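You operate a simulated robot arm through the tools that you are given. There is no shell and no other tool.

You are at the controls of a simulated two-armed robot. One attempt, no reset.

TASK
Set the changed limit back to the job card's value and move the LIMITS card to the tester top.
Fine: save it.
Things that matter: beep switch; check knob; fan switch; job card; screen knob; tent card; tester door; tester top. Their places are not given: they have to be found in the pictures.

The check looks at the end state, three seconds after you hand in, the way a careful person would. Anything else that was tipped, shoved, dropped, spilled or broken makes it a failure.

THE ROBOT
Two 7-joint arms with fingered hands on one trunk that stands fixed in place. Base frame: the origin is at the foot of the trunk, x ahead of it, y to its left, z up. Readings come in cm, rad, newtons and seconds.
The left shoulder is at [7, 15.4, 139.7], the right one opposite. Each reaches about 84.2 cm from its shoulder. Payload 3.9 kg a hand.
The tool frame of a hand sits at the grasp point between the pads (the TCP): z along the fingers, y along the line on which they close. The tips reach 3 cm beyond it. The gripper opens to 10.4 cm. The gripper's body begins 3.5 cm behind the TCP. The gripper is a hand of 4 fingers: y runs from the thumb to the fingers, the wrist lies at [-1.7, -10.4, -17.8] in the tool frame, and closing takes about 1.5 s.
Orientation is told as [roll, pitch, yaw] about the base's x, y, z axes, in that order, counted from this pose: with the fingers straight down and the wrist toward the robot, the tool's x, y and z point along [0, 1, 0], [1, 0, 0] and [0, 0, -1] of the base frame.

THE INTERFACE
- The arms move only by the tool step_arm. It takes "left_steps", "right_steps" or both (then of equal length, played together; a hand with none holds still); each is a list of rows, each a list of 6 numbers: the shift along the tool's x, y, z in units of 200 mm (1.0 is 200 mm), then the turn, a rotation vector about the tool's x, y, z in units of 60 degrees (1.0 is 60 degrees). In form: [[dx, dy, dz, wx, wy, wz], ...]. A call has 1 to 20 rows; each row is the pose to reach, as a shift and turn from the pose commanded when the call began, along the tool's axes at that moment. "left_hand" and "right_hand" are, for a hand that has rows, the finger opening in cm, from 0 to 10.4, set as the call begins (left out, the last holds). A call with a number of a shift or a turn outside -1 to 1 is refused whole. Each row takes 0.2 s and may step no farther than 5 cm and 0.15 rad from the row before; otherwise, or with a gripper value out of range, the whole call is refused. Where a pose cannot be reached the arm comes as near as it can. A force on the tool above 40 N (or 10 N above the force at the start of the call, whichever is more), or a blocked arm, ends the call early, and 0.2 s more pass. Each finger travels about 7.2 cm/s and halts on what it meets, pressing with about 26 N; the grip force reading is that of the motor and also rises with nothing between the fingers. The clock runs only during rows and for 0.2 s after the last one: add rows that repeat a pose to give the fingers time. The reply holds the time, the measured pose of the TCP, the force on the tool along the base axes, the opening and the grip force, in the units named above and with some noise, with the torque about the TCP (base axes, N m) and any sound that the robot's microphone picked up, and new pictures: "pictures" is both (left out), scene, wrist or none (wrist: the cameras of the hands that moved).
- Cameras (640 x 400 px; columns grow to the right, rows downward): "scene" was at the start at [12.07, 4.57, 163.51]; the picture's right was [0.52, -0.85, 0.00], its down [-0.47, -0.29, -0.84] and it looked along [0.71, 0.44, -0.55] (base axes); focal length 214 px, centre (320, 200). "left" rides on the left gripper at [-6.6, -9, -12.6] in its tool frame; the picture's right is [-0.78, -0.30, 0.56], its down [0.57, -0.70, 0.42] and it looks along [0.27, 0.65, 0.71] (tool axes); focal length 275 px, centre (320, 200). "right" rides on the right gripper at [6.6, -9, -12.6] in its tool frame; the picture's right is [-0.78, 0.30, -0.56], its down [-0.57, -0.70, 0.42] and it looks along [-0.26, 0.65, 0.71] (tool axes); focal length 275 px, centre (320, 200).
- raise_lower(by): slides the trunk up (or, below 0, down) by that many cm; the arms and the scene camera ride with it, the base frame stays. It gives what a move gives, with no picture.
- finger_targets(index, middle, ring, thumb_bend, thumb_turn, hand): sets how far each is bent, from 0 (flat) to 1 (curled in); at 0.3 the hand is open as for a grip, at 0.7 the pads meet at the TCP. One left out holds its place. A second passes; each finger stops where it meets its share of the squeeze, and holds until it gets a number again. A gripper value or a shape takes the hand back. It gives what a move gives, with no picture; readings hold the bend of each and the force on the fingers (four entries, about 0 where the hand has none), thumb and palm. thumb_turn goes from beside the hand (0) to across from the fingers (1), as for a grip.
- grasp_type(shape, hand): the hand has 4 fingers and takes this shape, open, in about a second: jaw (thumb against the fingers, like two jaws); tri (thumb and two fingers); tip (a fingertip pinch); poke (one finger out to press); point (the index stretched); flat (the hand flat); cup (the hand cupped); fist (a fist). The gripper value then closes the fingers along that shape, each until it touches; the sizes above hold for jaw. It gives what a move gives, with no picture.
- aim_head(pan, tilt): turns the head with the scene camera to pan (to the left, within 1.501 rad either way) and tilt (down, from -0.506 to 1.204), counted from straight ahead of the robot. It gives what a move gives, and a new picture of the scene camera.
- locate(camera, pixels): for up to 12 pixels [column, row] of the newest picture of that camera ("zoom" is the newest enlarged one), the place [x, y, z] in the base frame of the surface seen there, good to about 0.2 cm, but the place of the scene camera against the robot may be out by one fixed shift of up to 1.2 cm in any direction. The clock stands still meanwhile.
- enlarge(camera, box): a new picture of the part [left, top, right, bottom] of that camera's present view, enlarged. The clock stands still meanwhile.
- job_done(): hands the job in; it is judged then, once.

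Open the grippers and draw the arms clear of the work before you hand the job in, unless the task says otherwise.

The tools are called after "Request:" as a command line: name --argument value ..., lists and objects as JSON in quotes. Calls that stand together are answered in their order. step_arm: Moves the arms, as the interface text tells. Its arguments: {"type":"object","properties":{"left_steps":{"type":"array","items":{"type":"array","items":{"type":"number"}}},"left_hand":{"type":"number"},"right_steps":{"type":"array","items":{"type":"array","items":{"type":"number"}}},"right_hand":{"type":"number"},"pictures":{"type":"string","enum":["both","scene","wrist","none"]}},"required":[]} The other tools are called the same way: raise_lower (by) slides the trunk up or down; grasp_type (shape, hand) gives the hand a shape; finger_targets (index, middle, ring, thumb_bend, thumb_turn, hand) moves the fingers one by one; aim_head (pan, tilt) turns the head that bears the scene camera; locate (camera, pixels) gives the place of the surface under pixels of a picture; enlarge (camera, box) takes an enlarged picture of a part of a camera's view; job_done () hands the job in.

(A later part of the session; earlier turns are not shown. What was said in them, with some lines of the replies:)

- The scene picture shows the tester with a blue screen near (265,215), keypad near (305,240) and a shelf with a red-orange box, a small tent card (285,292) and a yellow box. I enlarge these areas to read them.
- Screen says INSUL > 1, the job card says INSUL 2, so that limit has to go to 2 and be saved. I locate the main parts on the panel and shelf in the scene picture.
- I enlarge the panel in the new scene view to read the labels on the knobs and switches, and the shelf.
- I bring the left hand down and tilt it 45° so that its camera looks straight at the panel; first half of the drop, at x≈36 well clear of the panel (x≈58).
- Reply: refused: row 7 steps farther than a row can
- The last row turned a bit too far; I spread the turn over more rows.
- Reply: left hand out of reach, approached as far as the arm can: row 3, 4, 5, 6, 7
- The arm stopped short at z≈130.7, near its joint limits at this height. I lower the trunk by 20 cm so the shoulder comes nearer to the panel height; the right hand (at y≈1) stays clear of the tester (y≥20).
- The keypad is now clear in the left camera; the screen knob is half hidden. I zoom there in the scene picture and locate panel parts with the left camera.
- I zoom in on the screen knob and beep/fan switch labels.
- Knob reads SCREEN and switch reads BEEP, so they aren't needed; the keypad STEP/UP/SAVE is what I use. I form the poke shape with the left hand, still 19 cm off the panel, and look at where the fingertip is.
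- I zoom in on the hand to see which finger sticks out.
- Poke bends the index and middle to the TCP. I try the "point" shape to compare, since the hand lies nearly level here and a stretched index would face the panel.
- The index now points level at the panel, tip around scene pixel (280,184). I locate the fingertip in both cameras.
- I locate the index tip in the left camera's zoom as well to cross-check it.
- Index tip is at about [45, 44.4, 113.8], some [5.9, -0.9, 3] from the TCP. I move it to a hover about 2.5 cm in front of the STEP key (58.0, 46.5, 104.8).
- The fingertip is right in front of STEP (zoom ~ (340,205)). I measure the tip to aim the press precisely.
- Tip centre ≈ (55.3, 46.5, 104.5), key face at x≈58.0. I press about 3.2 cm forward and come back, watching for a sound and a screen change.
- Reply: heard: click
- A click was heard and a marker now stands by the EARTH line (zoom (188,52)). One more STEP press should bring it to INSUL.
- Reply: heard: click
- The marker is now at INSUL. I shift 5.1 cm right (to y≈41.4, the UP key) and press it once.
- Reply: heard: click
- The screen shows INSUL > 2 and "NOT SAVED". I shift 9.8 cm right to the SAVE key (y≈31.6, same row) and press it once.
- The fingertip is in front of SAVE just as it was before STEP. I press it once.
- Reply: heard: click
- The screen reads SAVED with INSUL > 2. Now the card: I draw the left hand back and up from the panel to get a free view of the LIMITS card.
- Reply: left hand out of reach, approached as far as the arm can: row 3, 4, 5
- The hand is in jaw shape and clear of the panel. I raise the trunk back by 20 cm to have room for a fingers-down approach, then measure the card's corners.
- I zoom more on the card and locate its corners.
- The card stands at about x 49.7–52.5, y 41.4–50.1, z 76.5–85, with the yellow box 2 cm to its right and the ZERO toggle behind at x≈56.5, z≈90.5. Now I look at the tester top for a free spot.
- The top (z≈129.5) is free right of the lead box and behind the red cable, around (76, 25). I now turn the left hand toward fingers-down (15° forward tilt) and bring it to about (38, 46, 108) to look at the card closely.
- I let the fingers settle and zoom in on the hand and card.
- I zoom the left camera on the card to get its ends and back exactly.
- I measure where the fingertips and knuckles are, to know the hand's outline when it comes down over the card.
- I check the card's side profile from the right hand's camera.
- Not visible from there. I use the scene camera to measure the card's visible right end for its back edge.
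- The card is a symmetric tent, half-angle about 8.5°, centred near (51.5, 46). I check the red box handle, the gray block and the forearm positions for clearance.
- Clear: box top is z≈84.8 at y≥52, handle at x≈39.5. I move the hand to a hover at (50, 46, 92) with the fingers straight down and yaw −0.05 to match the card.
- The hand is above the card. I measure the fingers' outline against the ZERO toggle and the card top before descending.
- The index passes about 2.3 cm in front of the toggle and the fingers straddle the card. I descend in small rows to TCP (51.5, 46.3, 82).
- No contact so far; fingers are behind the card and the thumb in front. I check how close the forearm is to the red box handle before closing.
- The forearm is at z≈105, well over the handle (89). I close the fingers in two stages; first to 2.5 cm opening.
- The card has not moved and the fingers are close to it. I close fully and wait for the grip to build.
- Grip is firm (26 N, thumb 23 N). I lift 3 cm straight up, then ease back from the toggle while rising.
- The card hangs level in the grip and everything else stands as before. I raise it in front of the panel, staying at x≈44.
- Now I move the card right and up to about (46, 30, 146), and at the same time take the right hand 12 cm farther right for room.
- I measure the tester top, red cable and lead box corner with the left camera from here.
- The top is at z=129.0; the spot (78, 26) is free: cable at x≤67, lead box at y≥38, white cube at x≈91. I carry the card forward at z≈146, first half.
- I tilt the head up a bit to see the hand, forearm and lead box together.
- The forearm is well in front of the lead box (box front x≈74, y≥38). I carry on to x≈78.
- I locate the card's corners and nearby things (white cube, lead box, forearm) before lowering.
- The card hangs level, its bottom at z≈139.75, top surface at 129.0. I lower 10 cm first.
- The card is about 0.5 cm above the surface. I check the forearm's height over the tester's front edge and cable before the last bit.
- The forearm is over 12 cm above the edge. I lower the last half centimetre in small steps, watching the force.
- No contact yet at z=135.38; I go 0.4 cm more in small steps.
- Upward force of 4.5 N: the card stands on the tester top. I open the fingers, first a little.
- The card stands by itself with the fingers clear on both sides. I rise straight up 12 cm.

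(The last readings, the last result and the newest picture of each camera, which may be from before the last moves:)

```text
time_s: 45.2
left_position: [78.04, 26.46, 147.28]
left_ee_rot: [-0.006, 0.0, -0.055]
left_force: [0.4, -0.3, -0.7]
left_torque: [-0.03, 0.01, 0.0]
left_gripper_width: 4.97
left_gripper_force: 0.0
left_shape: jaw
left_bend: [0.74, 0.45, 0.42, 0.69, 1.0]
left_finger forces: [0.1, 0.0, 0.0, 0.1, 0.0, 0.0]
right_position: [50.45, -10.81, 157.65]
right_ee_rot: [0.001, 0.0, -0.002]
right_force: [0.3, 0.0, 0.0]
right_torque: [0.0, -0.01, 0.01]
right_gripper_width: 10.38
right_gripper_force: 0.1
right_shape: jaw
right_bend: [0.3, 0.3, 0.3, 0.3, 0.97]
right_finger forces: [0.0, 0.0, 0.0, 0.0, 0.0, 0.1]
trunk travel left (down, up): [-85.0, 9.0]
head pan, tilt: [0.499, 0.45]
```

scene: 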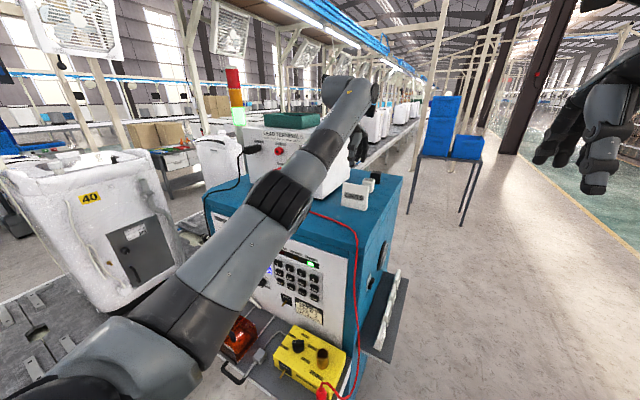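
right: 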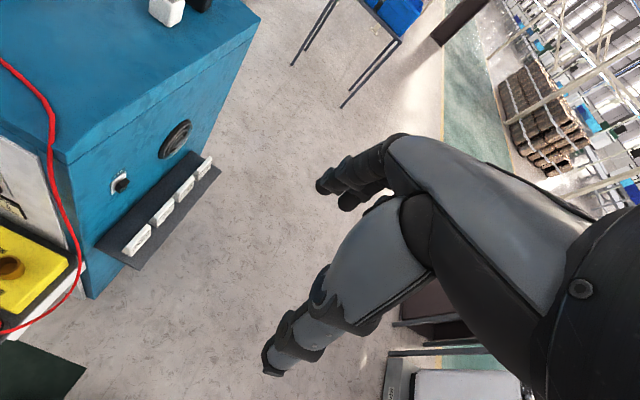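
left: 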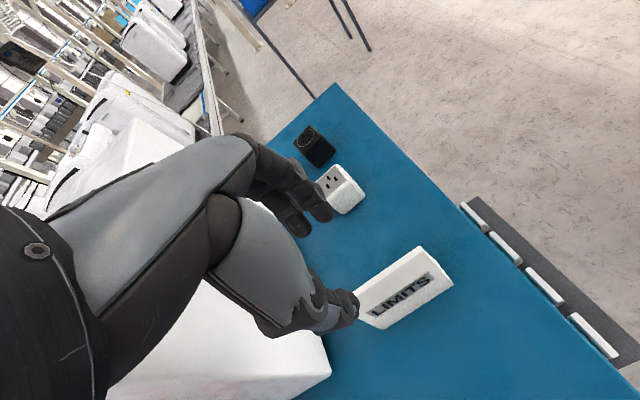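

The LIMITS card stands on the top, clear of the hand. I draw the left arm back the same way it came.

Request:
step_arm --left_steps '[[-0.011, -0.2, 0, 0, 0, 0], [-0.022, -0.4, 0, 0, 0, 0], [-0.033, -0.6, 0, 0, 0, 0], [-0.0446, -0.8, 0, 0, 0, 0]]' --pictures "none"

Request:
step_arm --left_steps '[[0.045, -0.203, 0, 0, 0, 0], [0.09, -0.406, 0, 0, 0, 0], [0.135, -0.608, 0, 0, 0, 0], [0.18, -0.811, 0, 0, 0, 0]]' --left_hand 10.4 --pictures "none"

Request:
step_arm --left_steps '[[0.144, -0.106, -0.02, 0, 0, 0], [0.288, -0.212, -0.04, 0, 0, 0], [0.432, -0.318, -0.06, 0, 0, 0], [0.576, -0.424, -0.08, 0, 0, 0], [0.72, -0.53, -0.1, 0, 0, 0]]' --pictures "both"

```text
time_s: 46.2
left_position: [61.56, 26.93, 146.99]
left_ee_rot: [-0.009, 0.004, -0.056]
left_force: [0.4, -0.3, 0.3]
left_torque: [-0.01, 0.01, 0.0]
left_gripper_width: 4.98
left_gripper_force: 0.1
left_shape: jaw
left_bend: [0.74, 0.45, 0.42, 0.69, 1.0]
left_finger forces: [0.1, 0.1, 0.1, 0.0, 0.1, 0.0]
right_position: [50.46, -10.31, 157.8]
right_ee_rot: [-0.002, -0.001, -0.001]
right_force: [-0.8, 0.2, -0.4]
right_torque: [-0.01, -0.05, -0.01]
right_gripper_width: 10.38
right_gripper_force: 0.1
right_shape: jaw
right_bend: [0.3, 0.3, 0.3, 0.3, 0.97]
right_finger forces: [0.0, 0.0, 0.0, 0.0, 0.1, 0.0]
trunk travel left (down, up): [-85.0, 9.0]
head pan, tilt: [0.499, 0.45]
```

```text
time_s: 47.2
left_position: [45.99, 30.85, 146.91]
left_ee_rot: [-0.006, 0.0, -0.054]
left_force: [-1.9, 0.7, 0.2]
left_torque: [0.03, -0.05, -0.01]
left_gripper_width: 10.39
left_gripper_force: 0.1
left_shape: jaw
left_bend: [0.3, 0.3, 0.3, 0.3, 0.97]
left_finger forces: [0.1, 0.1, 0.0, 0.0, 0.0, 0.0]
right_position: [50.42, -10.61, 157.76]
right_ee_rot: [0.001, -0.002, -0.003]
right_force: [-0.5, -0.2, -0.1]
right_torque: [0.03, -0.05, 0.01]
right_gripper_width: 10.36
right_gripper_force: 0.0
right_shape: jaw
right_bend: [0.3, 0.3, 0.3, 0.3, 0.97]
right_finger forces: [0.0, 0.0, 0.0, 0.0, 0.0, 0.0]
trunk travel left (down, up): [-85.0, 9.0]
head pan, tilt: [0.499, 0.45]
```

```text
time_s: 48.4
left_position: [35.92, 46.1, 149.09]
left_ee_rot: [-0.01, -0.001, -0.056]
left_force: [-0.1, -0.1, -0.1]
left_torque: [-0.03, -0.01, 0.03]
left_gripper_width: 10.38
left_gripper_force: 0.0
left_shape: jaw
left_bend: [0.3, 0.3, 0.3, 0.3, 0.97]
left_finger forces: [0.0, 0.0, 0.1, 0.0, 0.0, 0.1]
right_position: [50.33, -10.31, 157.81]
right_ee_rot: [0.0, -0.002, -0.002]
right_force: [0.2, 0.4, 0.3]
right_torque: [-0.02, 0.02, -0.02]
right_gripper_width: 10.39
right_gripper_force: 0.1
right_shape: jaw
right_bend: [0.3, 0.3, 0.3, 0.3, 0.97]
right_finger forces: [0.1, 0.0, 0.0, 0.0, 0.1, 0.0]
trunk travel left (down, up): [-85.0, 9.0]
head pan, tilt: [0.499, 0.45]
```

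scene: 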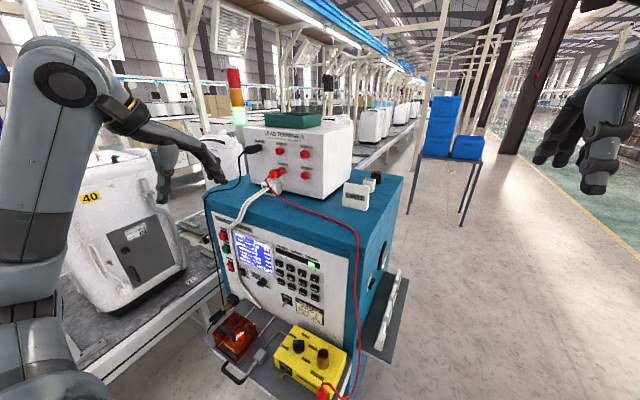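
left: 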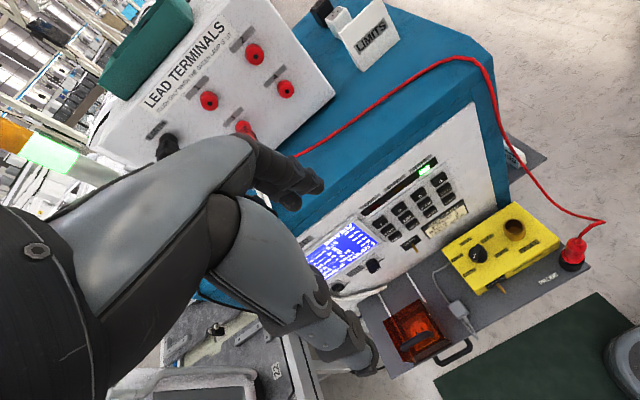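

Both arms are clear. I check the final state: the screen, shelf and the card on the top.

Request:
enlarge --camera "scene" --box '[205, 205, 335, 315]'

Request:
enlarge --camera "scene" --box '[300, 160, 420, 240]'

Request:
enlarge --camera "scene" --box '[200, 280, 380, 400]'

```text
3.64 times, centred on (270, 260) of scene
```

zoom: 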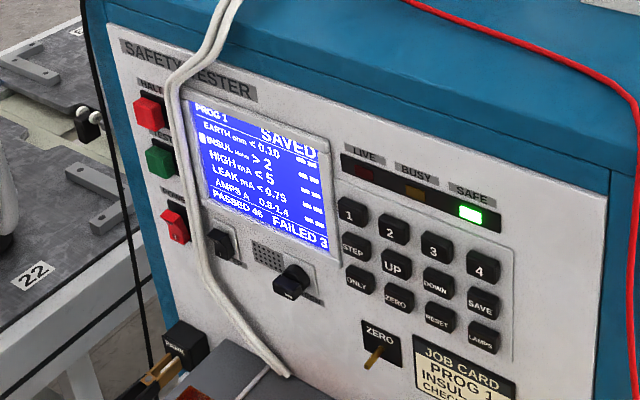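

```text
5.00 times, centred on (360, 200) of scene
```

zoom: 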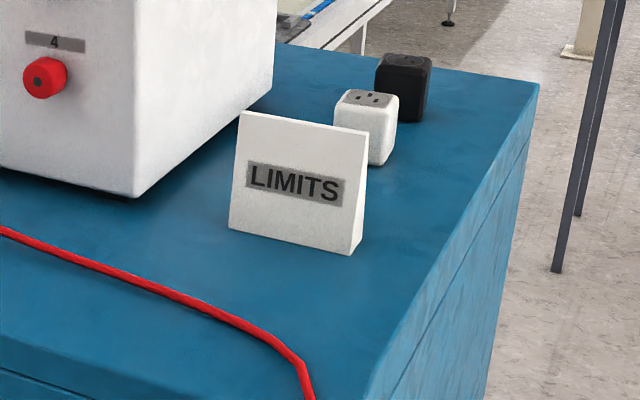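

```text
3.33 times, centred on (290, 340) of scene
```

zoom: 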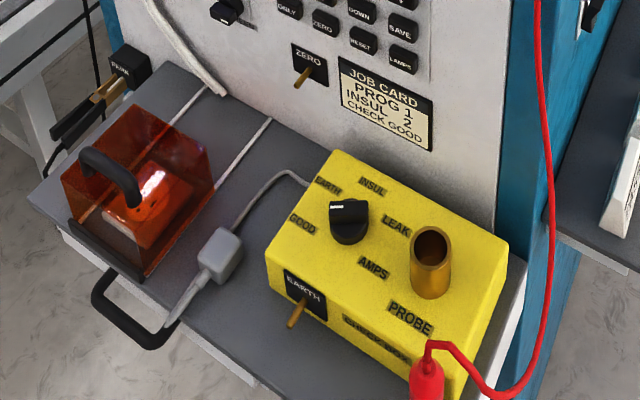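

The screen reads PROG 1, INSUL > 2, SAVED. The LIMITS card stands upright on the tester top, the switches, knobs and shelf items look as they did before, and both hands are open and clear, so I hand the job in.

Request:
job_done

```text
The job is handed in.
```

The INSUL limit is back to 2, matching the job card. It is saved, and the tester screen shows "SAVED" under PROG 1. The LIMITS card is now standing upright on the tester top, to the right of the lead terminals box and clear of the red cable.

In the final pictures the switches, both knobs, the tester door and the items on the shelf look the same as at the start. I left the check knob alone: the job card also says "CHECK GOOD", but the task only asked for the limit. Both hands were open and drawn back before I handed the job in.
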